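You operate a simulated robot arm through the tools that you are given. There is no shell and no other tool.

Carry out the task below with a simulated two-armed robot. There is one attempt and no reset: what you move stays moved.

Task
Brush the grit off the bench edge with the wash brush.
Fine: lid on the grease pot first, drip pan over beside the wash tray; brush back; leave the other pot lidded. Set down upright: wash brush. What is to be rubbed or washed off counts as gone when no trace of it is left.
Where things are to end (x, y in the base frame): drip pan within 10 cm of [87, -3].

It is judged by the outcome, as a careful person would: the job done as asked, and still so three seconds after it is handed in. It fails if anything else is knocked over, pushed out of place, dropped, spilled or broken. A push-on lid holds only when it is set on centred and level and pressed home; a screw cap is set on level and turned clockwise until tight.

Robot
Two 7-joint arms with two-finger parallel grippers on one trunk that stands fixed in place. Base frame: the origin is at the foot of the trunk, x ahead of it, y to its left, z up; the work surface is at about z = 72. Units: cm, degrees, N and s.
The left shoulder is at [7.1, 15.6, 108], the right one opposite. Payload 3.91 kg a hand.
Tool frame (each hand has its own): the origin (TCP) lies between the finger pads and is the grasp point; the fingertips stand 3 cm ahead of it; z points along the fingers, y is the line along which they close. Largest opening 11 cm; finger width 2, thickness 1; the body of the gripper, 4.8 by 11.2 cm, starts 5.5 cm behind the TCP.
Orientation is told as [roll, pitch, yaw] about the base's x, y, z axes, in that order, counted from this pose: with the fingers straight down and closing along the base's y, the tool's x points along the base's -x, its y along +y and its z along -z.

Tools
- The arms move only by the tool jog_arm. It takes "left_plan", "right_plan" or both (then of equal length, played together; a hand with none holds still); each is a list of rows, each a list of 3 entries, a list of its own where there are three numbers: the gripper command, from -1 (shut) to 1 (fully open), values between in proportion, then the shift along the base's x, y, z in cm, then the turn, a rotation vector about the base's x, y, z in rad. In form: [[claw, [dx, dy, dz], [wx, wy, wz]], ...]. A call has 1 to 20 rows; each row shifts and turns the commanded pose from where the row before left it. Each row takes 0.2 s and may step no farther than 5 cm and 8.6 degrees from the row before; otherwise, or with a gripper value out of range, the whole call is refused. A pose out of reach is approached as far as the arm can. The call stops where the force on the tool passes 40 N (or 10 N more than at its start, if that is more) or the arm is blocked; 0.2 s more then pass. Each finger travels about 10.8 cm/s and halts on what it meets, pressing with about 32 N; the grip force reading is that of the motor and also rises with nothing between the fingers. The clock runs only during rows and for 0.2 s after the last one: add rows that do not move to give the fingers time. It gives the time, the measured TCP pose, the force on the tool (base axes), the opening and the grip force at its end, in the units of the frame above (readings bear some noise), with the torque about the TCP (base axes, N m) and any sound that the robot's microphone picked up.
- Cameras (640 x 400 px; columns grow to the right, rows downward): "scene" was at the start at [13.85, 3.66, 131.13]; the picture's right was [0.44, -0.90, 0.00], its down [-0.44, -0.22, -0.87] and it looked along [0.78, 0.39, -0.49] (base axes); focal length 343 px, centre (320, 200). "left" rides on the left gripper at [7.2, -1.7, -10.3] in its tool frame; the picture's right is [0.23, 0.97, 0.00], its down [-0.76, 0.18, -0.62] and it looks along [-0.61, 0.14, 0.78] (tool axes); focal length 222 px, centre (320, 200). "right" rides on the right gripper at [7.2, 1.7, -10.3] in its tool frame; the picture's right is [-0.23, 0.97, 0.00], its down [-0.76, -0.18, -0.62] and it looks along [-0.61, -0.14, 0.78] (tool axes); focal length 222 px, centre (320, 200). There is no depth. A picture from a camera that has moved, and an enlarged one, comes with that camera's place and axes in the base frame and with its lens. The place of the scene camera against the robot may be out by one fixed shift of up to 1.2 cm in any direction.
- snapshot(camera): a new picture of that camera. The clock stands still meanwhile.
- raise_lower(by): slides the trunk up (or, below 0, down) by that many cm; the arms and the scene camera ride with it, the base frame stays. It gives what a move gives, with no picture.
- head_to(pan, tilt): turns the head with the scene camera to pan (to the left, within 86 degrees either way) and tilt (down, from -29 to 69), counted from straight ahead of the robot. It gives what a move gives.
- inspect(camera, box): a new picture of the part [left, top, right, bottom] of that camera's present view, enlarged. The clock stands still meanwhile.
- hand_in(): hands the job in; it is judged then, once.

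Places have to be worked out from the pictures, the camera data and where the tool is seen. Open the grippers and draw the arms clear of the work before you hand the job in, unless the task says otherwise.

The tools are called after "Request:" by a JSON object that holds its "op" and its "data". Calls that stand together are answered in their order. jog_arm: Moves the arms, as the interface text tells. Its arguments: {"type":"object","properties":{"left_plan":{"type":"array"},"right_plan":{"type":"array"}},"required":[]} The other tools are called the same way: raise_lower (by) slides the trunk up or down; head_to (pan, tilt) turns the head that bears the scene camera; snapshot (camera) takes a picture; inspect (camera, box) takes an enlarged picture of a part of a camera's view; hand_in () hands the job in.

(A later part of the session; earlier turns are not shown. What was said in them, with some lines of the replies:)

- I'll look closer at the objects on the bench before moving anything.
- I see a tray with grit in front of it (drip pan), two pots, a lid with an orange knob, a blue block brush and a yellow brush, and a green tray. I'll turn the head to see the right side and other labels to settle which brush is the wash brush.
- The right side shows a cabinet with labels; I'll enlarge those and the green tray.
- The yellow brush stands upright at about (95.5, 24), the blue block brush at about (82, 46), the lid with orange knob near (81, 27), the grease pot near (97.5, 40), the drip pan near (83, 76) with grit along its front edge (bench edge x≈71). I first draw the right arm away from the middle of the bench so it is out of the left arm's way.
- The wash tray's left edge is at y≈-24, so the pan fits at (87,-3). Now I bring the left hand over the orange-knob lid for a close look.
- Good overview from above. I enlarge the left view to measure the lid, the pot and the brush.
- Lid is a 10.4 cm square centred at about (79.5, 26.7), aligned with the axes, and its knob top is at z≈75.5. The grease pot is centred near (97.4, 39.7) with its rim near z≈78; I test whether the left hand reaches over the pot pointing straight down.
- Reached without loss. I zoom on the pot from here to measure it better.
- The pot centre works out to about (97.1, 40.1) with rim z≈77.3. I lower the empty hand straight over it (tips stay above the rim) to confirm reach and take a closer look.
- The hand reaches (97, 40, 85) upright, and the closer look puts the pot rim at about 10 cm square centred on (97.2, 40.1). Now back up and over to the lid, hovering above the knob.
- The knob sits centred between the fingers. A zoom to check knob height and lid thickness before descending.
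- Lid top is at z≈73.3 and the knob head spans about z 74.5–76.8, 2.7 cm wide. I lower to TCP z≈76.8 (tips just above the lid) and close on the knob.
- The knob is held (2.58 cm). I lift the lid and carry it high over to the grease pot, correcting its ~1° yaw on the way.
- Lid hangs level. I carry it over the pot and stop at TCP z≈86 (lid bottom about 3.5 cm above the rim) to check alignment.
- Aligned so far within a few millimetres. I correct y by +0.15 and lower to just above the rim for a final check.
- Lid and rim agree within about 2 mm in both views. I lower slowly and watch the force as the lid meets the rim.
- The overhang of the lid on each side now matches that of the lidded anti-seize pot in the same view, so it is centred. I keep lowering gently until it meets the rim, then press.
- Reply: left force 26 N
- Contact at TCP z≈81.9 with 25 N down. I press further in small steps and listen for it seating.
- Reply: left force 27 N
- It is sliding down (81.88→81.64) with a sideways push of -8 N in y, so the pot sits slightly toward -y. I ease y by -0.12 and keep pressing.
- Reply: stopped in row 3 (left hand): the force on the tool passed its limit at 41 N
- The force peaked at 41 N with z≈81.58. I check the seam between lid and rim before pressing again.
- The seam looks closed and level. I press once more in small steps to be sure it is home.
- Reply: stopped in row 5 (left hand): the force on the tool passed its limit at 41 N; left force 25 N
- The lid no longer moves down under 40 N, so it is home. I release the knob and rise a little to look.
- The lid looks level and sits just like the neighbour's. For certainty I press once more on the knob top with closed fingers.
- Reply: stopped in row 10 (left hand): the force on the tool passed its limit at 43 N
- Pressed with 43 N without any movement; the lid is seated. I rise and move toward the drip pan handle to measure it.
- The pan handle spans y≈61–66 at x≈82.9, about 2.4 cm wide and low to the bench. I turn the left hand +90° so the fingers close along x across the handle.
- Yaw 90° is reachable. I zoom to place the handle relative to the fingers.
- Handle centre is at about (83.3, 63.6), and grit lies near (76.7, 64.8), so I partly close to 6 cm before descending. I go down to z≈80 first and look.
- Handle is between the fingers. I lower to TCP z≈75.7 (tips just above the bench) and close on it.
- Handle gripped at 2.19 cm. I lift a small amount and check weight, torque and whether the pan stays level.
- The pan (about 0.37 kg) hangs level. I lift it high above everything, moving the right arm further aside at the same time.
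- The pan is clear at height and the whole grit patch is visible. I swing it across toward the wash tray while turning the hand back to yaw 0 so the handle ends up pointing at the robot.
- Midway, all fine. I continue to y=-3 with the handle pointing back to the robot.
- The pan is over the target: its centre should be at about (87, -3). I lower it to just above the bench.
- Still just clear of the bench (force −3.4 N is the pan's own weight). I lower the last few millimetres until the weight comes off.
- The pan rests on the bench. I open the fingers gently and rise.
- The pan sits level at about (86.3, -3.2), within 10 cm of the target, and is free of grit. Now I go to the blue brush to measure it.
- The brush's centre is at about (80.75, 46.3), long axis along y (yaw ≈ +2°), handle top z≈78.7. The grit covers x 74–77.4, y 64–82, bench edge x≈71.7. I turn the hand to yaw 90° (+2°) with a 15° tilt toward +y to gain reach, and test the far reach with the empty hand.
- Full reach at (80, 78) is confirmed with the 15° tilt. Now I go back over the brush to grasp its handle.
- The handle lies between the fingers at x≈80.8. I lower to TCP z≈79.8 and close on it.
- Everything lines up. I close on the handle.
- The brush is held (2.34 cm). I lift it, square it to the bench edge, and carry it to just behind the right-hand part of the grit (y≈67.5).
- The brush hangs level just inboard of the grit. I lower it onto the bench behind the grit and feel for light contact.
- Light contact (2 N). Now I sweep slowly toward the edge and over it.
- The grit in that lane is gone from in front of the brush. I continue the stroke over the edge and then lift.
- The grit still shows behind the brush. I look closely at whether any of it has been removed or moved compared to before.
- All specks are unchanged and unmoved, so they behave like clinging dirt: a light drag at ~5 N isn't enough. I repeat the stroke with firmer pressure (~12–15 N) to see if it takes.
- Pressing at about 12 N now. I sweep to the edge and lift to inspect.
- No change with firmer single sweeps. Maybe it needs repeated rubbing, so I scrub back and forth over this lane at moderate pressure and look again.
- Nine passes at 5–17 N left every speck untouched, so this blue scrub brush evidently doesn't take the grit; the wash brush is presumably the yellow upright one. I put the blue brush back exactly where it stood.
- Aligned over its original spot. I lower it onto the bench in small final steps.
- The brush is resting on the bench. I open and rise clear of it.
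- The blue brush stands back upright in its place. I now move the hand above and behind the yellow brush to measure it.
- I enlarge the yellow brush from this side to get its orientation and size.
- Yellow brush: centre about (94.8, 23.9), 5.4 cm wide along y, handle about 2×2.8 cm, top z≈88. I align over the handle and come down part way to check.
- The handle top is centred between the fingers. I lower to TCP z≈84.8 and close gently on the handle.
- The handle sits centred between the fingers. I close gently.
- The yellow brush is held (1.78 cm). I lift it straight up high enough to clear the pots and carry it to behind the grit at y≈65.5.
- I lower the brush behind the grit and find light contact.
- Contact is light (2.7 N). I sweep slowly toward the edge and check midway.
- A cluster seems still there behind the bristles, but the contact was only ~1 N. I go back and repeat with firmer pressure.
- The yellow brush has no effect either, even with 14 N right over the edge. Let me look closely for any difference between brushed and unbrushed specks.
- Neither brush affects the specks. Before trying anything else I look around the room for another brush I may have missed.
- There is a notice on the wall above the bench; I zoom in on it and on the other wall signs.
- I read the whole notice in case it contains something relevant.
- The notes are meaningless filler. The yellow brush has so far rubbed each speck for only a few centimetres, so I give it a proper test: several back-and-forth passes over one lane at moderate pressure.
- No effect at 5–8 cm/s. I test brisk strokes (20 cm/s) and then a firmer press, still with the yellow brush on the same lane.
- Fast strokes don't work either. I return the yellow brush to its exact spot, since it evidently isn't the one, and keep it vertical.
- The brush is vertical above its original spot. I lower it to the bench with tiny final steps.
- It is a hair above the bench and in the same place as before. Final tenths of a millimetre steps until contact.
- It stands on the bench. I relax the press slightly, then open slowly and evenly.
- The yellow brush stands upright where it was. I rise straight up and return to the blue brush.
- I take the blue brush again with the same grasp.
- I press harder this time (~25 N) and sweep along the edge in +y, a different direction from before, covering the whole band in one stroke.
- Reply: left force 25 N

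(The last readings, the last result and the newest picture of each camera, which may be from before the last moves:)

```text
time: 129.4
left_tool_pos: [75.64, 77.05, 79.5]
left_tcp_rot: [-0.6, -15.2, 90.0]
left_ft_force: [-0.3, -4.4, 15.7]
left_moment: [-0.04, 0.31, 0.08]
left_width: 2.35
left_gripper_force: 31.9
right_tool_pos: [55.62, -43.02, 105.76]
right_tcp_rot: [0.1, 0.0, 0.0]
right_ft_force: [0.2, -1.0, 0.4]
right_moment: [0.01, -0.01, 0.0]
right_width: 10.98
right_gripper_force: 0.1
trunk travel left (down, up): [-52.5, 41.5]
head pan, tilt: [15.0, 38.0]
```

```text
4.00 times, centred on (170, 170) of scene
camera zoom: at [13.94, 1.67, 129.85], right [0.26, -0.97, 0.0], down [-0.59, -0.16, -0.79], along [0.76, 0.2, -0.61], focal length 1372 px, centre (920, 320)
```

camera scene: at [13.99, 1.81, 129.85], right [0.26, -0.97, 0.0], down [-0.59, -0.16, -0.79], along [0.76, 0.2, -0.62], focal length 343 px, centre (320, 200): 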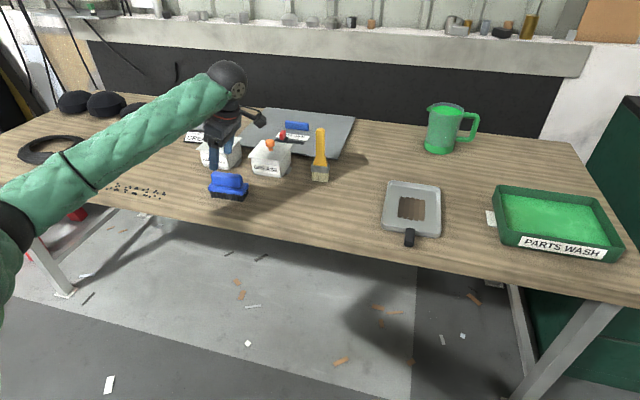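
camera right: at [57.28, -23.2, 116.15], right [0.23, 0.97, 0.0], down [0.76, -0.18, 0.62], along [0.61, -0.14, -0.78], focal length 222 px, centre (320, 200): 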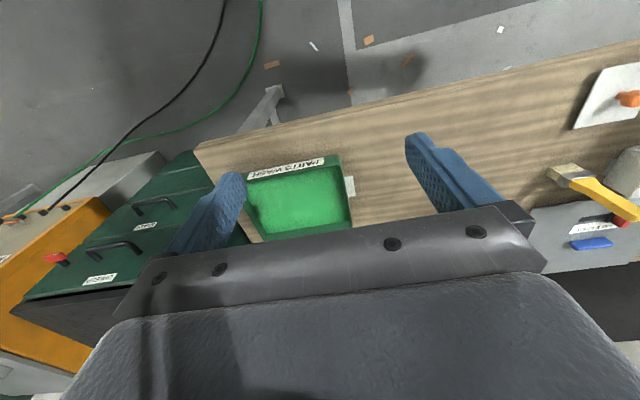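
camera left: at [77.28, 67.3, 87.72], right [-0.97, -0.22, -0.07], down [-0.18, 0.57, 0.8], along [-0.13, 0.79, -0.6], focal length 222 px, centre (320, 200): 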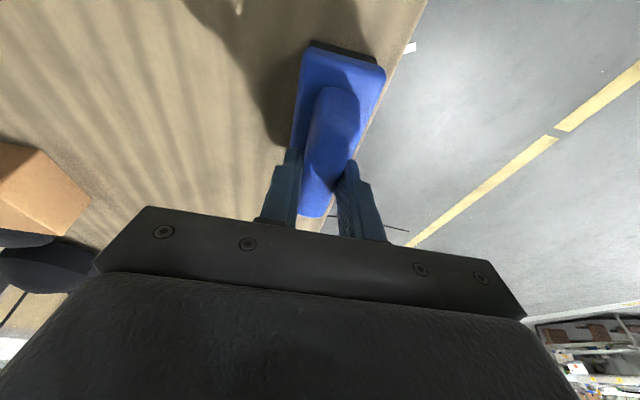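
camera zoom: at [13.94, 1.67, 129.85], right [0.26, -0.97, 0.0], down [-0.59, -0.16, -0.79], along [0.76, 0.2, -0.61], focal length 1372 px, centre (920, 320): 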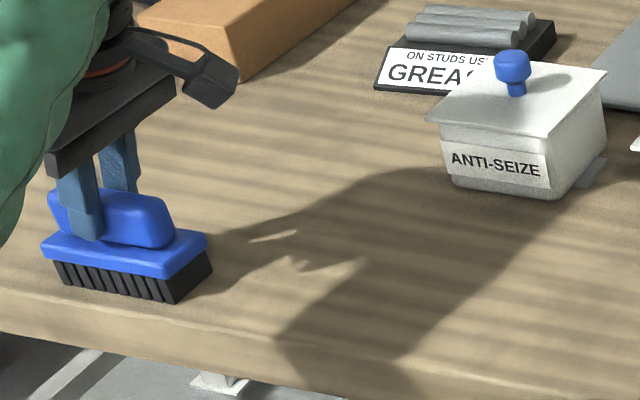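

The specks behind the brush are gone — the blue brush works with firm pressure along the edge. I push a little further to cover the far end, then lift to inspect.

Request:
{"op": "jog_arm", "data": {"left_plan": [[-1, [0, 1.2, -0.05], [0, 0, 0]], [-1, [0, 1.2, 0], [0, 0, 0]], [-1, [0, 0, 0], [0, 0, 0]], [-1, [0, -1.5, 0], [0, 0, 0]], [-1, [0, -1.5, 0], [0, 0, 0]], [-1, [0, -1.5, 0], [0, 0, 0]], [-1, [0, 0, 3], [0, 0, 0]], [-1, [0, 0, 4], [0, 0, 0]], [-1, [0, -4, 2], [0, 0, 0]], [-1, [0, -4, 0], [0, 0, 0]], [-1, [0, -4, 0], [0, 0, 0]], [-1, [0, -4, 0], [0, 0, 0]], [-1, [0, 0, 0], [0, 0, 0]]]}}

Request:
{"op": "snapshot", "data": {"camera": "left"}}

Request:
{"op": "inspect", "data": {"camera": "scene", "box": [90, 140, 250, 220]}}

```text
time: 132.2
left_tool_pos: [75.81, 58.73, 88.32]
left_tcp_rot: [-0.5, -15.1, 90.0]
left_ft_force: [-0.1, 0.3, -1.6]
left_moment: [-0.01, 0.0, 0.0]
left_width: 2.34
left_gripper_force: 31.8
right_tool_pos: [55.71, -42.72, 105.85]
right_tcp_rot: [0.0, 0.0, 0.0]
right_ft_force: [0.0, -0.1, 0.3]
right_moment: [0.03, 0.02, -0.02]
right_width: 11.0
right_gripper_force: 0.0
trunk travel left (down, up): [-52.5, 41.5]
head pan, tilt: [15.0, 38.0]
```

```text
taken
camera left: at [77.45, 49.2, 96.5], right [-0.97, -0.22, -0.07], down [-0.18, 0.57, 0.8], along [-0.13, 0.79, -0.6], focal length 222 px, centre (320, 200)
```

left: 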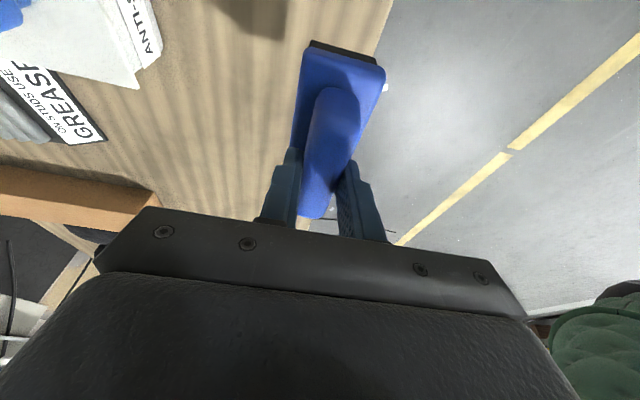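

```text
4.00 times, centred on (170, 180) of scene
camera zoom: at [14.05, 1.89, 129.83], right [0.26, -0.97, 0.0], down [-0.59, -0.16, -0.79], along [0.76, 0.2, -0.62], focal length 1372 px, centre (920, 280)
```

zoom: 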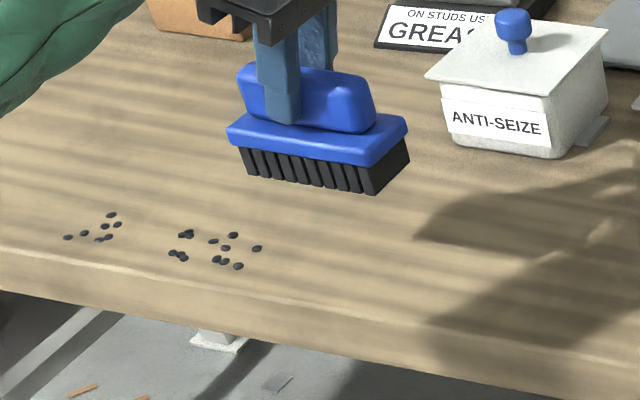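

Part of the grit is gone (y<67 and around y 75–77) where the force was above about 20 N, so firm pressure is what counts. I go back over the remaining spots keeping 25–30 N.

Request:
{"op": "jog_arm", "data": {"left_plan": [[-1, [0, 4, 0], [0, 0, 0]], [-1, [0, 3.3, 0], [0, 0, 0]], [-1, [0, 0, -4], [0, 0, 0]], [-1, [0, 0, -4], [0, 0, 0]], [-1, [0, 0, -0.6], [0, 0, 0]], [-1, [0, 0, -0.2], [0, 0, 0]], [-1, [0, 0, -0.1], [0, 0, 0]], [-1, [0, 0, 0], [0, 0, 0]]]}}

```text
time: 134.0
left_tool_pos: [75.73, 66.26, 79.53]
left_tcp_rot: [-0.5, -15.1, 90.0]
left_ft_force: [1.1, 2.5, 6.3]
left_moment: [0.08, 0.1, -0.04]
left_width: 2.35
left_gripper_force: 32.0
right_tool_pos: [55.57, -42.85, 105.79]
right_tcp_rot: [0.0, 0.0, 0.0]
right_ft_force: [0.4, 0.2, -0.3]
right_moment: [-0.02, -0.02, 0.0]
right_width: 11.0
right_gripper_force: 0.1
trunk travel left (down, up): [-52.5, 41.5]
head pan, tilt: [15.0, 38.0]
```

Contact at 6 N. I press to about 25 N and sweep over the remaining middle specks.

Request:
{"op": "jog_arm", "data": {"left_plan": [[-1, [0, 0, -0.1], [0, 0, 0]], [-1, [0, 0, -0.1], [0, 0, 0]], [-1, [0, 0, 0], [0, 0, 0]]]}}

```text
time: 134.8
left_tool_pos: [75.81, 66.08, 79.48]
left_tcp_rot: [-0.7, -15.1, 90.0]
left_ft_force: [5.3, 3.8, 20.9]
left_moment: [-0.07, 0.04, -0.03]
left_width: 2.34
left_gripper_force: 31.3
right_tool_pos: [55.51, -42.95, 105.89]
right_tcp_rot: [0.0, 0.0, 0.0]
right_ft_force: [-1.1, -0.3, 0.0]
right_moment: [0.01, -0.01, -0.01]
right_width: 11.0
right_gripper_force: 0.1
trunk travel left (down, up): [-52.5, 41.5]
head pan, tilt: [15.0, 38.0]
```

Request:
{"op": "jog_arm", "data": {"left_plan": [[-1, [0, 0.8, -0.06], [0, 0, 0]], [-1, [0, 1, 0], [0, 0, 0]], [-1, [0, 1, -0.03], [0, 0, 0]], [-1, [0, 1, 0], [0, 0, 0]], [-1, [0, 1, -0.03], [0, 0, 0]], [-1, [0, 1, 0], [0, 0, 0]]]}}

Request:
{"op": "inspect", "data": {"camera": "scene", "box": [90, 140, 250, 220]}}

```text
time: 136.2
left_tool_pos: [75.7, 71.87, 79.28]
left_tcp_rot: [-0.7, -15.3, 90.1]
left_ft_force: [-0.8, -8.3, 23.4]
left_moment: [-0.01, 0.37, 0.1]
left_width: 2.36
left_gripper_force: 32.2
right_tool_pos: [55.38, -43.08, 105.81]
right_tcp_rot: [0.2, -0.1, 0.0]
right_ft_force: [0.4, -0.3, 0.6]
right_moment: [0.0, -0.01, 0.0]
right_width: 11.0
right_gripper_force: 0.1
trunk travel left (down, up): [-52.5, 41.5]
head pan, tilt: [15.0, 38.0]
```

```text
4.00 times, centred on (170, 180) of scene
camera zoom: at [13.88, 1.61, 129.86], right [0.26, -0.97, 0.0], down [-0.59, -0.16, -0.79], along [0.76, 0.2, -0.61], focal length 1372 px, centre (920, 280)
```

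zoom: 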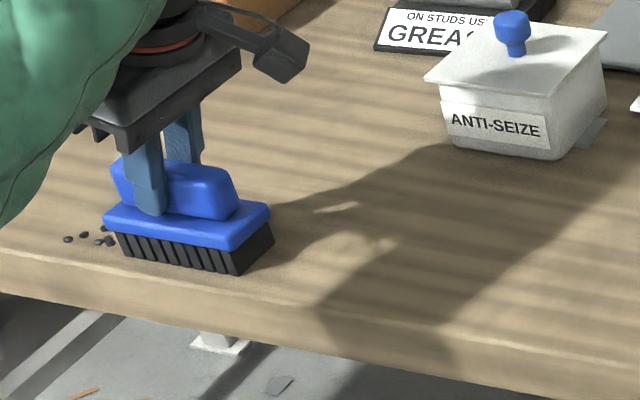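

Holding ~23 N. I continue toward the far end and come back, keeping the pressure.

Request:
{"op": "jog_arm", "data": {"left_plan": [[-1, [0, 1, -0.04], [0, 0, 0]], [-1, [0, 1, 0], [0, 0, 0]], [-1, [0, 1, -0.04], [0, 0, 0]], [-1, [0, 1, 0], [0, 0, 0]], [-1, [0, 1, -0.04], [0, 0, 0]], [-1, [0, 1, 0], [0, 0, 0]], [-1, [0, 0, 0], [0, 0, 0]]]}}

Request:
{"op": "inspect", "data": {"camera": "scene", "box": [90, 140, 250, 220]}}

```text
time: 137.8
left_tool_pos: [75.67, 77.8, 79.24]
left_tcp_rot: [-0.7, -15.2, 90.0]
left_ft_force: [0.3, -6.2, 17.9]
left_moment: [0.08, 0.36, 0.07]
left_width: 2.35
left_gripper_force: 31.7
right_tool_pos: [55.36, -43.03, 105.83]
right_tcp_rot: [0.1, 0.0, 0.0]
right_ft_force: [0.3, -0.7, -0.4]
right_moment: [-0.01, -0.03, 0.01]
right_width: 10.98
right_gripper_force: 0.1
trunk travel left (down, up): [-52.5, 41.5]
head pan, tilt: [15.0, 38.0]
```

```text
4.00 times, centred on (170, 180) of scene
camera zoom: at [13.92, 1.64, 129.86], right [0.26, -0.97, 0.0], down [-0.59, -0.16, -0.79], along [0.76, 0.2, -0.61], focal length 1372 px, centre (920, 280)
```

zoom: 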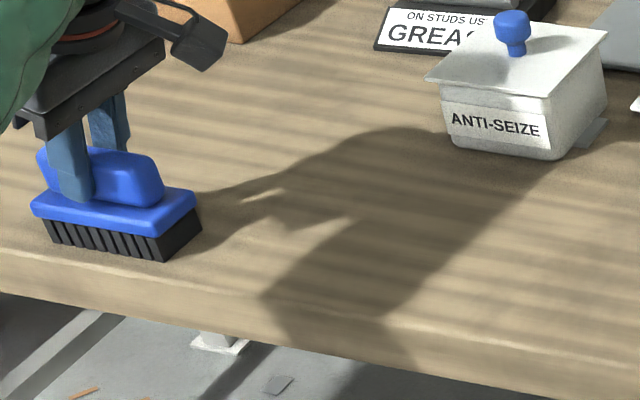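

The bench behind the brush looks clean. I lift straight up here without any back stroke and inspect.

Request:
{"op": "jog_arm", "data": {"left_plan": [[-1, [0, 0, 3], [0, 0, 0]], [-1, [0, 0, 4], [0, 0, 0]], [-1, [3, 0, 3], [0, 0, 0]], [-1, [0, -4, 0], [0, 0, 0]], [-1, [0, -4, 0], [0, 0, 0]], [-1, [0, -4, 0], [0, 0, 0]], [-1, [0, -4, 0], [0, 0, 0]], [-1, [0, 0, 0], [0, 0, 0]]]}}

Request:
{"op": "inspect", "data": {"camera": "scene", "box": [90, 140, 250, 220]}}

Request:
{"op": "snapshot", "data": {"camera": "left"}}

```text
time: 139.6
left_tool_pos: [78.76, 62.04, 88.91]
left_tcp_rot: [-0.5, -15.0, 90.0]
left_ft_force: [0.7, 1.1, -1.1]
left_moment: [0.01, -0.01, -0.02]
left_width: 2.31
left_gripper_force: 31.8
right_tool_pos: [55.64, -42.81, 105.86]
right_tcp_rot: [0.0, 0.0, 0.0]
right_ft_force: [0.4, -0.1, 0.4]
right_moment: [0.03, 0.0, 0.01]
right_width: 11.01
right_gripper_force: 0.0
trunk travel left (down, up): [-52.5, 41.5]
head pan, tilt: [15.0, 38.0]
```

```text
4.00 times, centred on (170, 180) of scene
camera zoom: at [14.05, 1.89, 129.83], right [0.26, -0.97, 0.0], down [-0.59, -0.16, -0.79], along [0.76, 0.2, -0.62], focal length 1372 px, centre (920, 280)
```

zoom: 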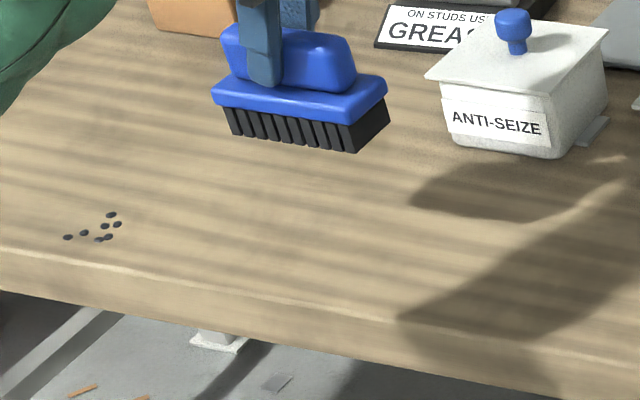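

```text
taken
camera left: at [80.42, 52.39, 97.04], right [-0.97, -0.22, -0.07], down [-0.18, 0.57, 0.8], along [-0.13, 0.79, -0.6], focal length 222 px, centre (320, 200)
```

left: 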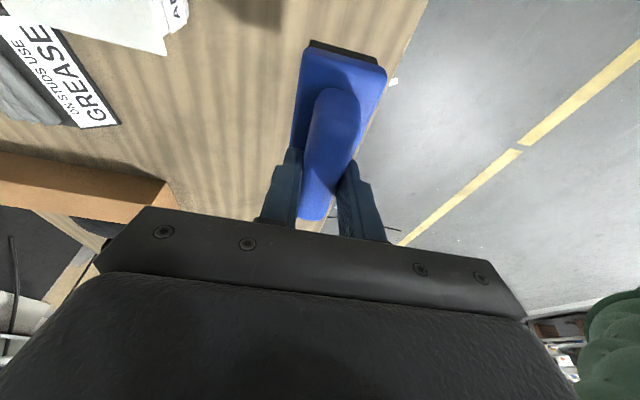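

Only the far cluster (y 79–82) remains. I go there with the brush centre further out and press firmly.

Request:
{"op": "jog_arm", "data": {"left_plan": [[-1, [0, 4, 0], [0, 0, 0]], [-1, [0, 4, 0], [0, 0, 0]], [-1, [0, 4, 0], [0, 0, 0]], [-1, [-3, 3, 0], [0, 0, 0]], [-1, [0, 0, -4], [0, 0, 0]], [-1, [0, 0, -4], [0, 0, 0]], [-1, [0, 0, -1.2], [0, 0, 0]], [-1, [0, 0, -0.3], [0, 0, 0]], [-1, [0, 0, -0.1], [0, 0, 0]], [-1, [0, 0, 0], [0, 0, 0]]]}}

```text
time: 141.8
left_tool_pos: [75.84, 77.08, 79.51]
left_tcp_rot: [-0.5, -15.1, 89.9]
left_ft_force: [-1.0, 0.1, 0.2]
left_moment: [-0.01, 0.0, 0.01]
left_width: 2.35
left_gripper_force: 31.6
right_tool_pos: [55.53, -42.84, 105.89]
right_tcp_rot: [0.0, 0.1, -0.1]
right_ft_force: [0.5, 0.1, 0.5]
right_moment: [-0.01, -0.01, 0.0]
right_width: 11.02
right_gripper_force: 0.1
trunk travel left (down, up): [-52.5, 41.5]
head pan, tilt: [15.0, 38.0]
```

Request:
{"op": "jog_arm", "data": {"left_plan": [[-1, [0, 0, -0.15], [0, 0, 0]], [-1, [0, 0, -0.1], [0, 0, 0]], [-1, [0, 0, -0.1], [0, 0, 0]], [-1, [0, 0, 0], [0, 0, 0]]]}}

```text
time: 142.8
left_tool_pos: [75.83, 77.03, 79.32]
left_tcp_rot: [-0.7, -15.2, 89.9]
left_ft_force: [5.2, 3.9, 14.1]
left_moment: [0.54, 0.06, -0.12]
left_width: 2.33
left_gripper_force: 31.7
right_tool_pos: [55.48, -42.98, 105.86]
right_tcp_rot: [0.0, -0.1, 0.0]
right_ft_force: [0.0, 0.1, 0.1]
right_moment: [-0.01, 0.01, 0.02]
right_width: 11.01
right_gripper_force: 0.0
trunk travel left (down, up): [-52.5, 41.5]
head pan, tilt: [15.0, 38.0]
```

14 N; I add pressure and sweep outward to y≈82.

Request:
{"op": "jog_arm", "data": {"left_plan": [[-1, [0, 0, -0.1], [0, 0, 0]], [-1, [0, 0.5, -0.06], [0, 0, 0]], [-1, [0, 1, -0.04], [0, 0, 0]], [-1, [0, 1, -0.02], [0, 0, 0]], [-1, [0, 1, -0.02], [0, 0, 0]], [-1, [0, 1, -0.02], [0, 0, 0]], [-1, [0, 0.8, -0.02], [0, 0, 0]], [-1, [0, 0, 0], [0, 0, 0]]]}}

Request:
{"op": "inspect", "data": {"camera": "scene", "box": [60, 140, 220, 220]}}

```text
time: 144.6
left_tool_pos: [75.74, 82.15, 79.02]
left_tcp_rot: [-0.6, -15.3, 90.1]
left_ft_force: [-0.4, -6.6, 22.2]
left_moment: [0.15, 0.41, 0.11]
left_width: 2.36
left_gripper_force: 31.5
right_tool_pos: [55.53, -42.97, 105.87]
right_tcp_rot: [0.0, -0.2, 0.0]
right_ft_force: [-0.2, 0.1, -0.4]
right_moment: [0.0, -0.03, 0.02]
right_width: 11.01
right_gripper_force: 0.1
trunk travel left (down, up): [-52.5, 41.5]
head pan, tilt: [15.0, 38.0]
```

```text
4.00 times, centred on (140, 180) of scene
camera zoom: at [13.9, 1.61, 129.86], right [0.26, -0.97, 0.0], down [-0.59, -0.16, -0.79], along [0.76, 0.2, -0.61], focal length 1372 px, centre (1040, 280)
```

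zoom: 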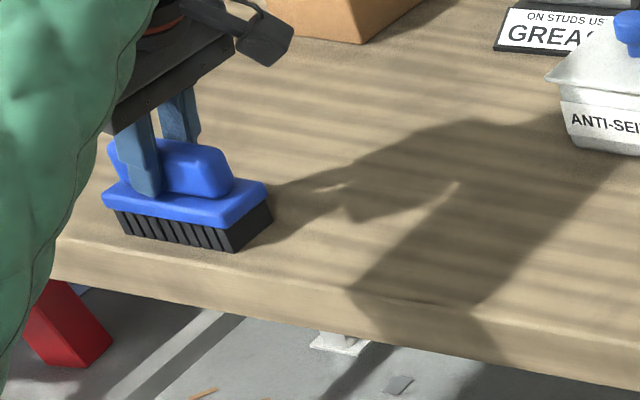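

The brush reached y≈82 at 22 N. One more centimetre, then lift and check.

Request:
{"op": "jog_arm", "data": {"left_plan": [[-1, [0, 1, -0.02], [0, 0, 0]], [-1, [0, 0.8, 0], [0, 0, 0]], [-1, [0, 0, 3], [0, 0, 0]], [-1, [0, 0, 4], [0, 0, 0]], [-1, [2, 0, 3], [0, 0, 0]], [-1, [0, -4, 0], [0, 0, 0]], [-1, [0, -4, 0], [0, 0, 0]], [-1, [0, -4, 0], [0, 0, 0]], [-1, [0, -4, 0], [0, 0, 0]], [-1, [0, -4, 0], [0, 0, 0]], [-1, [0, 0, 0], [0, 0, 0]]]}}

Request:
{"op": "inspect", "data": {"camera": "scene", "box": [80, 140, 240, 220]}}

Request:
{"op": "snapshot", "data": {"camera": "left"}}

```text
time: 147.0
left_tool_pos: [77.81, 63.97, 88.74]
left_tcp_rot: [-0.5, -15.1, 90.0]
left_ft_force: [-0.6, 0.3, -0.5]
left_moment: [0.02, 0.02, 0.03]
left_width: 2.34
left_gripper_force: 32.2
right_tool_pos: [55.63, -42.86, 105.74]
right_tcp_rot: [0.1, 0.1, 0.0]
right_ft_force: [0.4, -0.3, -0.3]
right_moment: [0.01, -0.04, 0.0]
right_width: 11.02
right_gripper_force: 0.1
trunk travel left (down, up): [-52.5, 41.5]
head pan, tilt: [15.0, 38.0]
```

```text
4.00 times, centred on (160, 180) of scene
camera zoom: at [14.08, 1.88, 129.83], right [0.26, -0.97, 0.0], down [-0.6, -0.16, -0.79], along [0.76, 0.2, -0.62], focal length 1372 px, centre (960, 280)
```

zoom: 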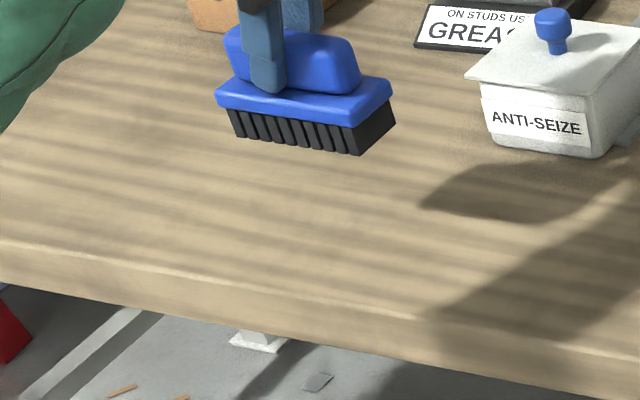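

```text
taken
camera left: at [79.41, 54.39, 96.87], right [-0.97, -0.22, -0.07], down [-0.18, 0.57, 0.8], along [-0.13, 0.79, -0.6], focal length 222 px, centre (320, 200)
```

left: 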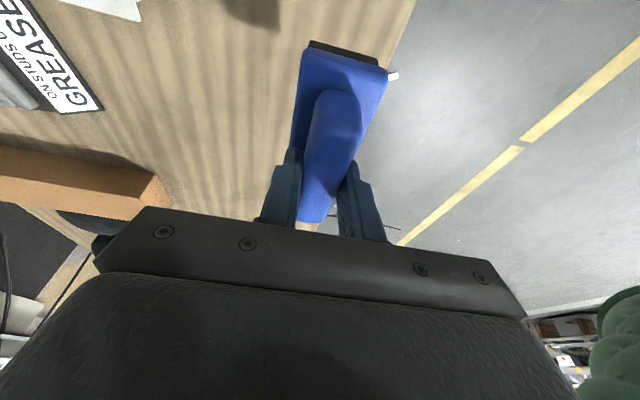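

No grit is left in this view. I carry the brush back over its original place.

Request:
{"op": "jog_arm", "data": {"left_plan": [[-1, [0.8, -4.4, 0], [0, 0, 0.035]], [-1, [0.8, -4.4, 0], [0, 0, 0]], [-1, [0.8, -4.4, 0], [0, 0, 0]], [-1, [0.64, -4.45, 0], [0, 0, 0]], [-1, [0, 0, -4], [0, 0, 0]], [-1, [0, 0, -3], [0, 0, 0]], [-1, [0, 0, 0], [0, 0, 0]]]}}

Request:
{"op": "inspect", "data": {"camera": "scene", "box": [190, 140, 290, 220]}}

Request:
{"op": "snapshot", "data": {"camera": "left"}}

```text
time: 148.6
left_tool_pos: [80.87, 46.37, 81.65]
left_tcp_rot: [-0.6, -15.1, 92.0]
left_ft_force: [-0.5, 0.0, -0.8]
left_moment: [-0.02, 0.0, 0.01]
left_width: 2.36
left_gripper_force: 32.1
right_tool_pos: [55.6, -42.8, 105.78]
right_tcp_rot: [-0.1, 0.0, -0.1]
right_ft_force: [0.8, 0.1, 0.1]
right_moment: [-0.01, -0.03, 0.0]
right_width: 11.0
right_gripper_force: 0.1
trunk travel left (down, up): [-52.5, 41.5]
head pan, tilt: [15.0, 38.0]
```

```text
5.00 times, centred on (240, 180) of scene
camera zoom: at [14.05, 1.85, 129.84], right [0.26, -0.97, 0.0], down [-0.6, -0.16, -0.79], along [0.76, 0.2, -0.62], focal length 1715 px, centre (720, 300)
```

zoom: 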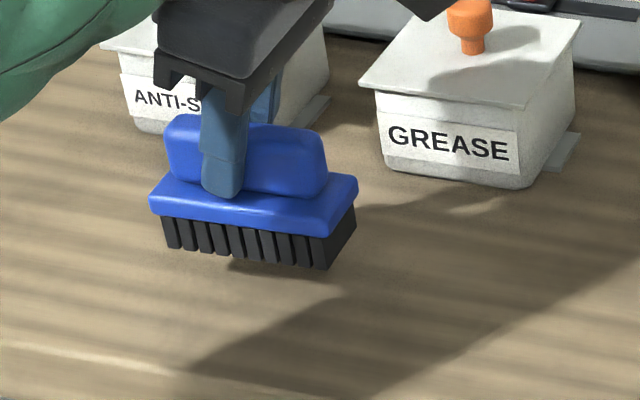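

```text
taken
camera left: at [82.75, 36.89, 89.89], right [-0.97, -0.25, -0.07], down [-0.2, 0.57, 0.8], along [-0.16, 0.78, -0.6], focal length 222 px, centre (320, 200)
```

left: 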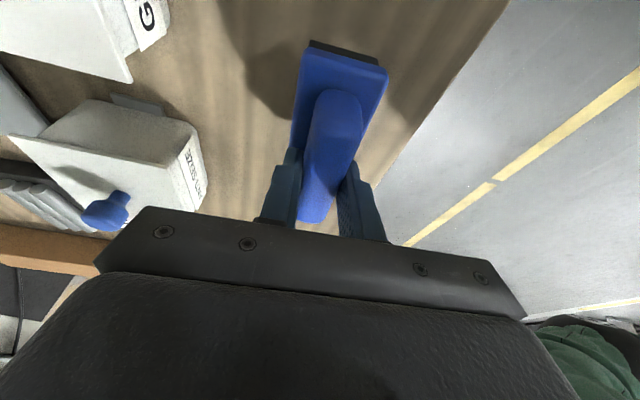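

Level and above its spot. I lower it gently onto the bench.

Request:
{"op": "jog_arm", "data": {"left_plan": [[-1, [0, 0, -1.5], [0, 0, 0]], [-1, [0, 0, -0.5], [0, 0, 0]], [-1, [0, 0, -0.15], [0, 0, 0]], [-1, [0, 0, -0.1], [0, 0, 0]], [-1, [0, 0, 0], [0, 0, 0]]]}}

```text
time: 149.8
left_tool_pos: [80.86, 46.47, 79.44]
left_tcp_rot: [-0.5, -15.1, 92.1]
left_ft_force: [0.1, 0.6, -1.0]
left_moment: [0.01, -0.04, 0.02]
left_width: 2.37
left_gripper_force: 32.0
right_tool_pos: [55.5, -42.79, 105.91]
right_tcp_rot: [0.0, 0.0, 0.1]
right_ft_force: [-0.8, -0.3, -0.7]
right_moment: [0.01, 0.01, -0.01]
right_width: 10.99
right_gripper_force: 0.1
trunk travel left (down, up): [-52.5, 41.5]
head pan, tilt: [15.0, 38.0]
```

Request:
{"op": "jog_arm", "data": {"left_plan": [[-1, [0, 0, -0.1], [0, 0, 0]], [-1, [0, 0, -0.1], [0, 0, 0]], [-1, [0, 0, -0.05], [0, 0, 0]], [-1, [0, 0, 0], [0, 0, 0]]]}}

Request:
{"op": "inspect", "data": {"camera": "scene", "box": [190, 140, 290, 220]}}

```text
time: 150.8
left_tool_pos: [80.86, 46.45, 79.21]
left_tcp_rot: [-0.4, -15.2, 92.0]
left_ft_force: [-0.4, 0.0, -1.9]
left_moment: [-0.03, -0.01, -0.01]
left_width: 2.35
left_gripper_force: 32.4
right_tool_pos: [55.51, -42.94, 105.76]
right_tcp_rot: [0.0, 0.0, -0.1]
right_ft_force: [-0.3, -0.2, -0.1]
right_moment: [-0.01, 0.0, -0.03]
right_width: 11.03
right_gripper_force: 0.1
trunk travel left (down, up): [-52.5, 41.5]
head pan, tilt: [15.0, 38.0]
```

```text
5.00 times, centred on (240, 180) of scene
camera zoom: at [14.07, 1.82, 129.83], right [0.26, -0.97, 0.0], down [-0.6, -0.16, -0.79], along [0.76, 0.2, -0.62], focal length 1715 px, centre (720, 300)
```

zoom: 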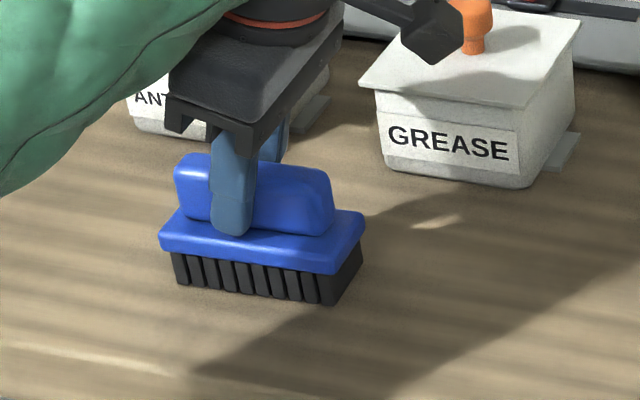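

Still a hair above. I continue in small steps until the weight rests.

Request:
{"op": "jog_arm", "data": {"left_plan": [[-1, [0, 0, -0.1], [0, 0, 0]], [-1, [0, 0, -0.08], [0, 0, 0]], [-1, [0, 0, 0], [0, 0, 0]]]}}

```text
time: 151.6
left_tool_pos: [80.85, 46.46, 79.05]
left_tcp_rot: [-0.6, -15.1, 92.0]
left_ft_force: [1.2, 0.3, -2.2]
left_moment: [-0.03, -0.02, -0.02]
left_width: 2.33
left_gripper_force: 32.5
right_tool_pos: [55.58, -42.89, 105.87]
right_tcp_rot: [0.0, 0.0, 0.0]
right_ft_force: [0.7, 0.8, 0.7]
right_moment: [-0.03, -0.01, 0.01]
right_width: 11.01
right_gripper_force: 0.0
trunk travel left (down, up): [-52.5, 41.5]
head pan, tilt: [15.0, 38.0]
```

Request:
{"op": "jog_arm", "data": {"left_plan": [[-1, [0, 0, -0.08], [0, 0, 0]], [-1, [0, 0, -0.08], [0, 0, 0]], [-1, [0, 0, 0], [0, 0, 0]]]}}

```text
time: 152.4
left_tool_pos: [80.84, 46.37, 79.0]
left_tcp_rot: [-0.6, -15.2, 92.0]
left_ft_force: [1.8, 0.3, 7.8]
left_moment: [0.5, 0.08, -0.12]
left_width: 2.35
left_gripper_force: 32.4
right_tool_pos: [55.5, -42.94, 105.87]
right_tcp_rot: [0.0, -0.1, -0.1]
right_ft_force: [0.2, 0.0, -0.1]
right_moment: [0.0, -0.03, -0.01]
right_width: 11.01
right_gripper_force: 0.1
trunk travel left (down, up): [-52.5, 41.5]
head pan, tilt: [15.0, 38.0]
```

The brush is down on the bench. I release it and rise clear.

Request:
{"op": "jog_arm", "data": {"left_plan": [[-0.5, [0, 0, 0.03], [0, 0, 0]], [-0.2, [0, 0, 0], [0, 0, 0]], [0.3, [0, 0, 0], [0, 0, 0]], [0.3, [0, 0, 2], [0, 0, 0]], [0.3, [0, 0, 4], [0, 0, 0]], [0.3, [0, 0, 4], [0, 0, 0]], [0.3, [0, -2, 4], [0, 0, 0]], [1, [0, 0, 0], [0, 0, 0]]]}}

Request:
{"op": "inspect", "data": {"camera": "scene", "box": [190, 140, 290, 220]}}

Request:
{"op": "snapshot", "data": {"camera": "left"}}

```text
time: 154.2
left_tool_pos: [80.9, 44.53, 92.88]
left_tcp_rot: [-0.5, -15.0, 92.1]
left_ft_force: [-0.3, 0.5, 0.1]
left_moment: [0.02, 0.01, -0.04]
left_width: 11.02
left_gripper_force: 0.0
right_tool_pos: [55.57, -42.82, 105.82]
right_tcp_rot: [0.0, 0.0, 0.1]
right_ft_force: [0.2, -0.1, 0.3]
right_moment: [-0.04, 0.0, 0.03]
right_width: 10.99
right_gripper_force: 0.1
trunk travel left (down, up): [-52.5, 41.5]
head pan, tilt: [15.0, 38.0]
```

```text
5.00 times, centred on (240, 180) of scene
camera zoom: at [14.09, 1.93, 129.82], right [0.26, -0.97, 0.0], down [-0.6, -0.16, -0.79], along [0.76, 0.2, -0.62], focal length 1715 px, centre (720, 300)
```

zoom: 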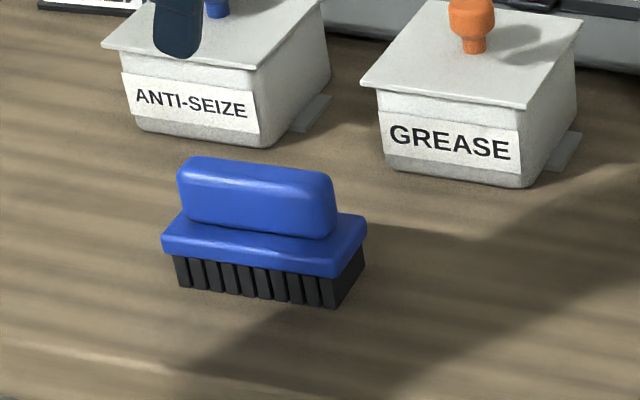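

```text
taken
camera left: at [82.74, 34.96, 101.02], right [-0.97, -0.25, -0.07], down [-0.2, 0.57, 0.8], along [-0.16, 0.78, -0.6], focal length 222 px, centre (320, 200)
```

left: 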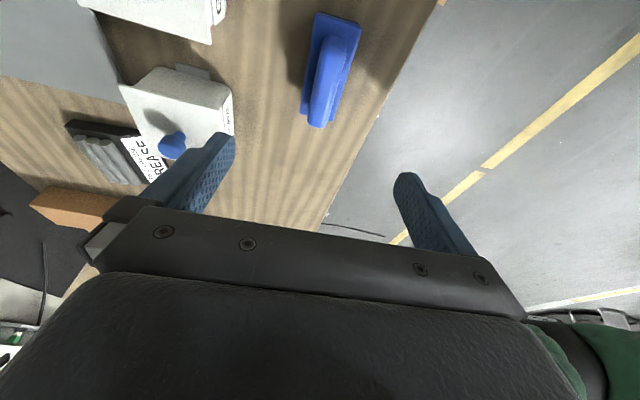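

The wash brush is back upright in its original spot. I draw the left arm back to its starting pose, which also gives a clear view of the grit area.

Request:
{"op": "jog_arm", "data": {"left_plan": [[1, [-1, 0, 3], [-0.131, 0, 0]], [1, [-1.5, 1, 2], [-0.131, 0, 0]], [1, [-1.7, 1.8, 1], [0, 0, -0.146]], [1, [-1.7, 1.8, 1], [0, 0, -0.146]], [1, [-1.7, 1.8, 1], [0, 0, -0.146]], [1, [-1.7, 1.8, 1], [0, 0, -0.146]], [1, [-1.7, 1.8, 1], [0, 0, -0.146]], [1, [-1.7, 1.8, 1], [0, 0, -0.146]], [1, [-1.7, 1.8, 1], [0, 0, -0.146]], [1, [-1.7, 1.8, 1], [0, 0, -0.146]], [1, [-1.7, 1.8, 1], [0, 0, -0.146]], [1, [-1.7, 1.8, 1], [0, 0, -0.146]], [1, [-1.8, 2.1, 0.4], [0, 0, -0.146]], [1, [0, 0, 0], [0, 0, 0]]]}}

Request:
{"op": "snapshot", "data": {"camera": "left"}}

Request:
{"op": "head_to", "data": {"pan": 26.4, "tilt": 35}}

Request:
{"op": "snapshot", "data": {"camera": "scene"}}

```text
time: 157.2
left_tool_pos: [59.61, 65.54, 108.4]
left_tcp_rot: [-0.1, 0.1, -0.4]
left_ft_force: [0.0, 0.3, -0.5]
left_moment: [0.04, 0.01, -0.02]
left_width: 10.98
left_gripper_force: 0.0
right_tool_pos: [55.55, -42.98, 105.77]
right_tcp_rot: [-0.1, 0.1, 0.0]
right_ft_force: [1.1, 0.2, 0.8]
right_moment: [0.0, 0.0, 0.01]
right_width: 11.01
right_gripper_force: 0.1
trunk travel left (down, up): [-52.5, 41.5]
head pan, tilt: [15.0, 38.0]
```

```text
taken
camera left: at [52.39, 64.01, 118.77], right [-0.22, 0.97, 0.0], down [0.76, 0.17, 0.62], along [0.61, 0.14, -0.78], focal length 222 px, centre (320, 200)
```

left: 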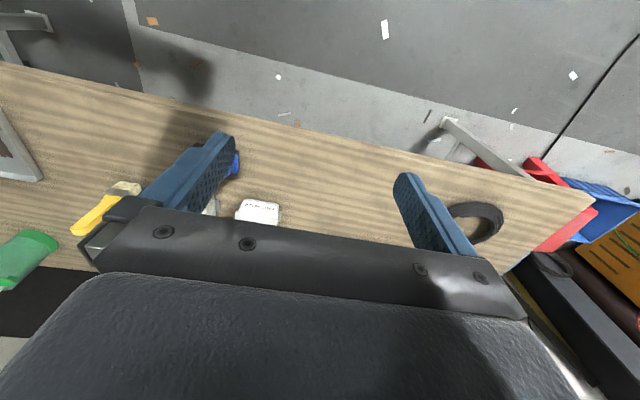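

```text
time: 157.9
left_tool_pos: [59.63, 65.61, 108.38]
left_tcp_rot: [-0.2, 0.0, -0.2]
left_ft_force: [-1.5, 1.2, 0.7]
left_moment: [0.02, 0.0, 0.0]
left_width: 11.0
left_gripper_force: 0.0
right_tool_pos: [55.54, -42.95, 105.81]
right_tcp_rot: [0.1, 0.0, 0.0]
right_ft_force: [-0.1, -0.5, 0.3]
right_moment: [-0.01, -0.02, -0.03]
right_width: 11.0
right_gripper_force: 0.1
trunk travel left (down, up): [-52.5, 41.5]
head pan, tilt: [26.4, 35.0]
```

```text
taken
camera scene: at [13.6, 3.51, 130.29], right [0.44, -0.9, 0.0], down [-0.51, -0.25, -0.82], along [0.73, 0.36, -0.57], focal length 343 px, centre (320, 200)
```

scene: 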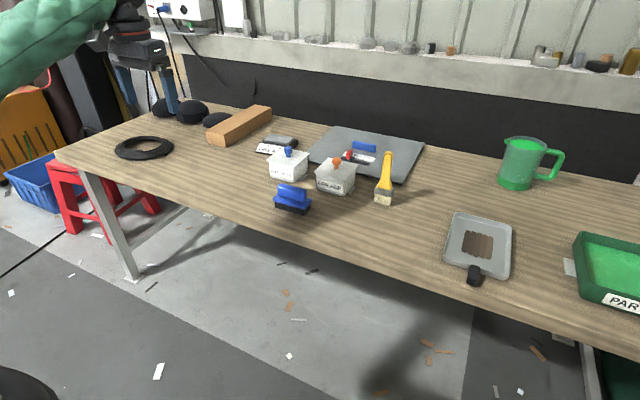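

Everything looks in order. I zoom on the former grit area, the pots, the brushes and the pan for a final check.

Request:
{"op": "inspect", "data": {"camera": "left", "box": [220, 110, 420, 240]}}

Request:
{"op": "inspect", "data": {"camera": "scene", "box": [130, 150, 290, 230]}}

Request:
{"op": "inspect", "data": {"camera": "scene", "box": [255, 125, 425, 220]}}

Request:
{"op": "inspect", "data": {"camera": "scene", "box": [430, 190, 640, 320]}}

```text
3.08 times, centred on (320, 175) of left
camera zoom: at [52.34, 64.02, 118.78], right [-0.22, 0.97, 0.0], down [0.76, 0.18, 0.62], along [0.61, 0.14, -0.78], focal length 684 px, centre (320, 277)
```

zoom: 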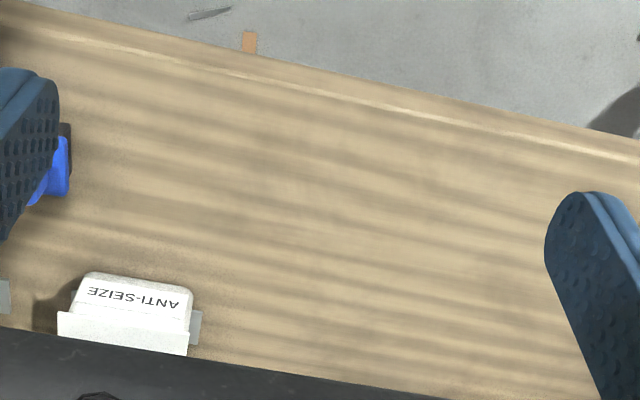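

```text
4.00 times, centred on (210, 190) of scene
camera zoom: at [13.6, 3.51, 130.29], right [0.44, -0.9, 0.0], down [-0.51, -0.25, -0.82], along [0.73, 0.36, -0.57], focal length 1372 px, centre (760, 240)
```

zoom: 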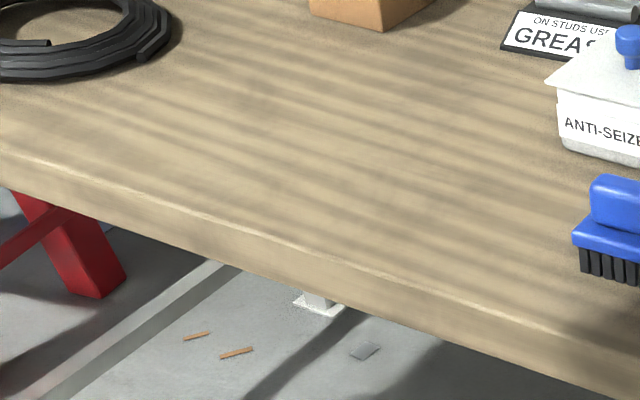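

```text
3.76 times, centred on (340, 172) of scene
camera zoom: at [13.6, 3.51, 130.29], right [0.44, -0.9, 0.0], down [-0.51, -0.25, -0.82], along [0.73, 0.36, -0.57], focal length 1291 px, centre (245, 304)
```

zoom: 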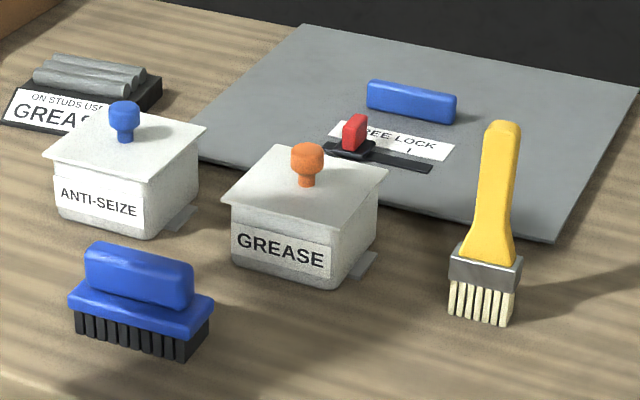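

```text
3.05 times, centred on (535, 255) of scene
camera zoom: at [13.6, 3.51, 130.29], right [0.44, -0.9, 0.0], down [-0.51, -0.25, -0.82], along [0.73, 0.36, -0.57], focal length 1045 px, centre (-335, 32)
```

zoom: 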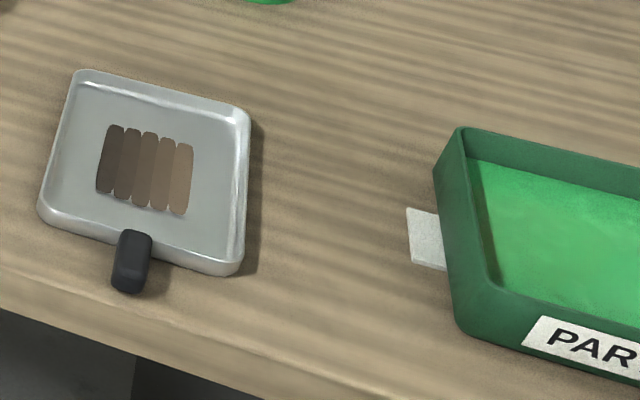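

All grit is gone and everything stands in place. I compare the two lids at higher zoom to be sure the grease lid is fully home.

Request:
{"op": "inspect", "data": {"camera": "scene", "box": [310, 155, 365, 205]}}

Request:
{"op": "inspect", "data": {"camera": "scene", "box": [262, 142, 317, 192]}}

```text
8.00 times, centred on (338, 180) of scene
camera zoom: at [13.6, 3.51, 130.29], right [0.44, -0.9, 0.0], down [-0.51, -0.25, -0.82], along [0.73, 0.36, -0.57], focal length 2743 px, centre (180, 360)
```

zoom: 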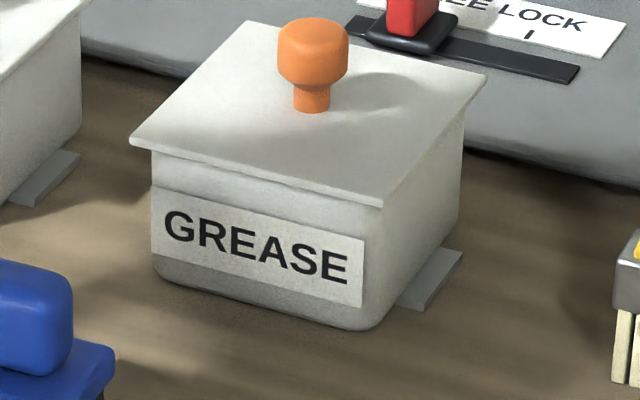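

```text
8.00 times, centred on (290, 167) of scene
camera zoom: at [13.6, 3.51, 130.29], right [0.44, -0.9, 0.0], down [-0.51, -0.25, -0.82], along [0.73, 0.36, -0.57], focal length 2743 px, centre (564, 464)
```

zoom: 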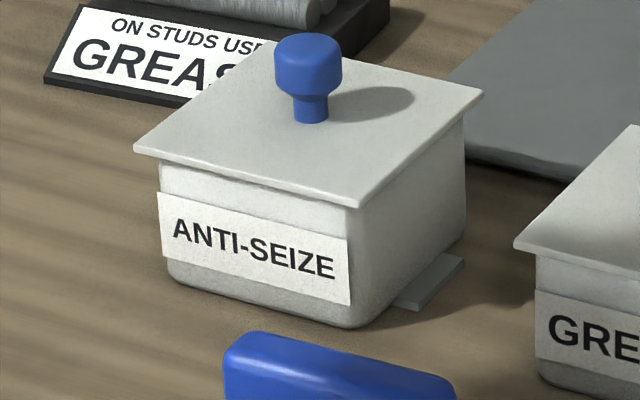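

The grease lid sits as low and centred as the other lid. The grit is gone, and the wash brush is back upright. The drip pan is at about (86, -3), the yellow brush stands in its place, and both grippers are open with the arms clear. I hand the job in.

Request:
{"op": "hand_in", "data": {}}

```text
The job is handed in.
```

The grit is off the bench edge, and I handed the job in with everything else done as you asked. I don't have the judge's result.

- **Grit:** Light strokes left the specks untouched. Pressing at roughly 20 N or more along the edge cleared them, and the last close-up views show none left.
- **Grease pot:** The lid went on first, was pressed down until it stopped moving at about 40 N, and sits as low and centred as the anti-seize lid.
- **Drip pan:** It rests at about (86, -3) beside the wash tray, with its handle now pointing toward the robot.
- **Wash brush:** I took this to be the blue block brush. It is back upright where it stood.
- **Other pot:** The anti-seize pot was never touched and is still lidded.

When the blue brush had no effect at first, I also tried the yellow upright brush on the grit. It did nothing either, so I stood it back on its original spot, still upright.

Both grippers are open and both arms are clear of the bench.
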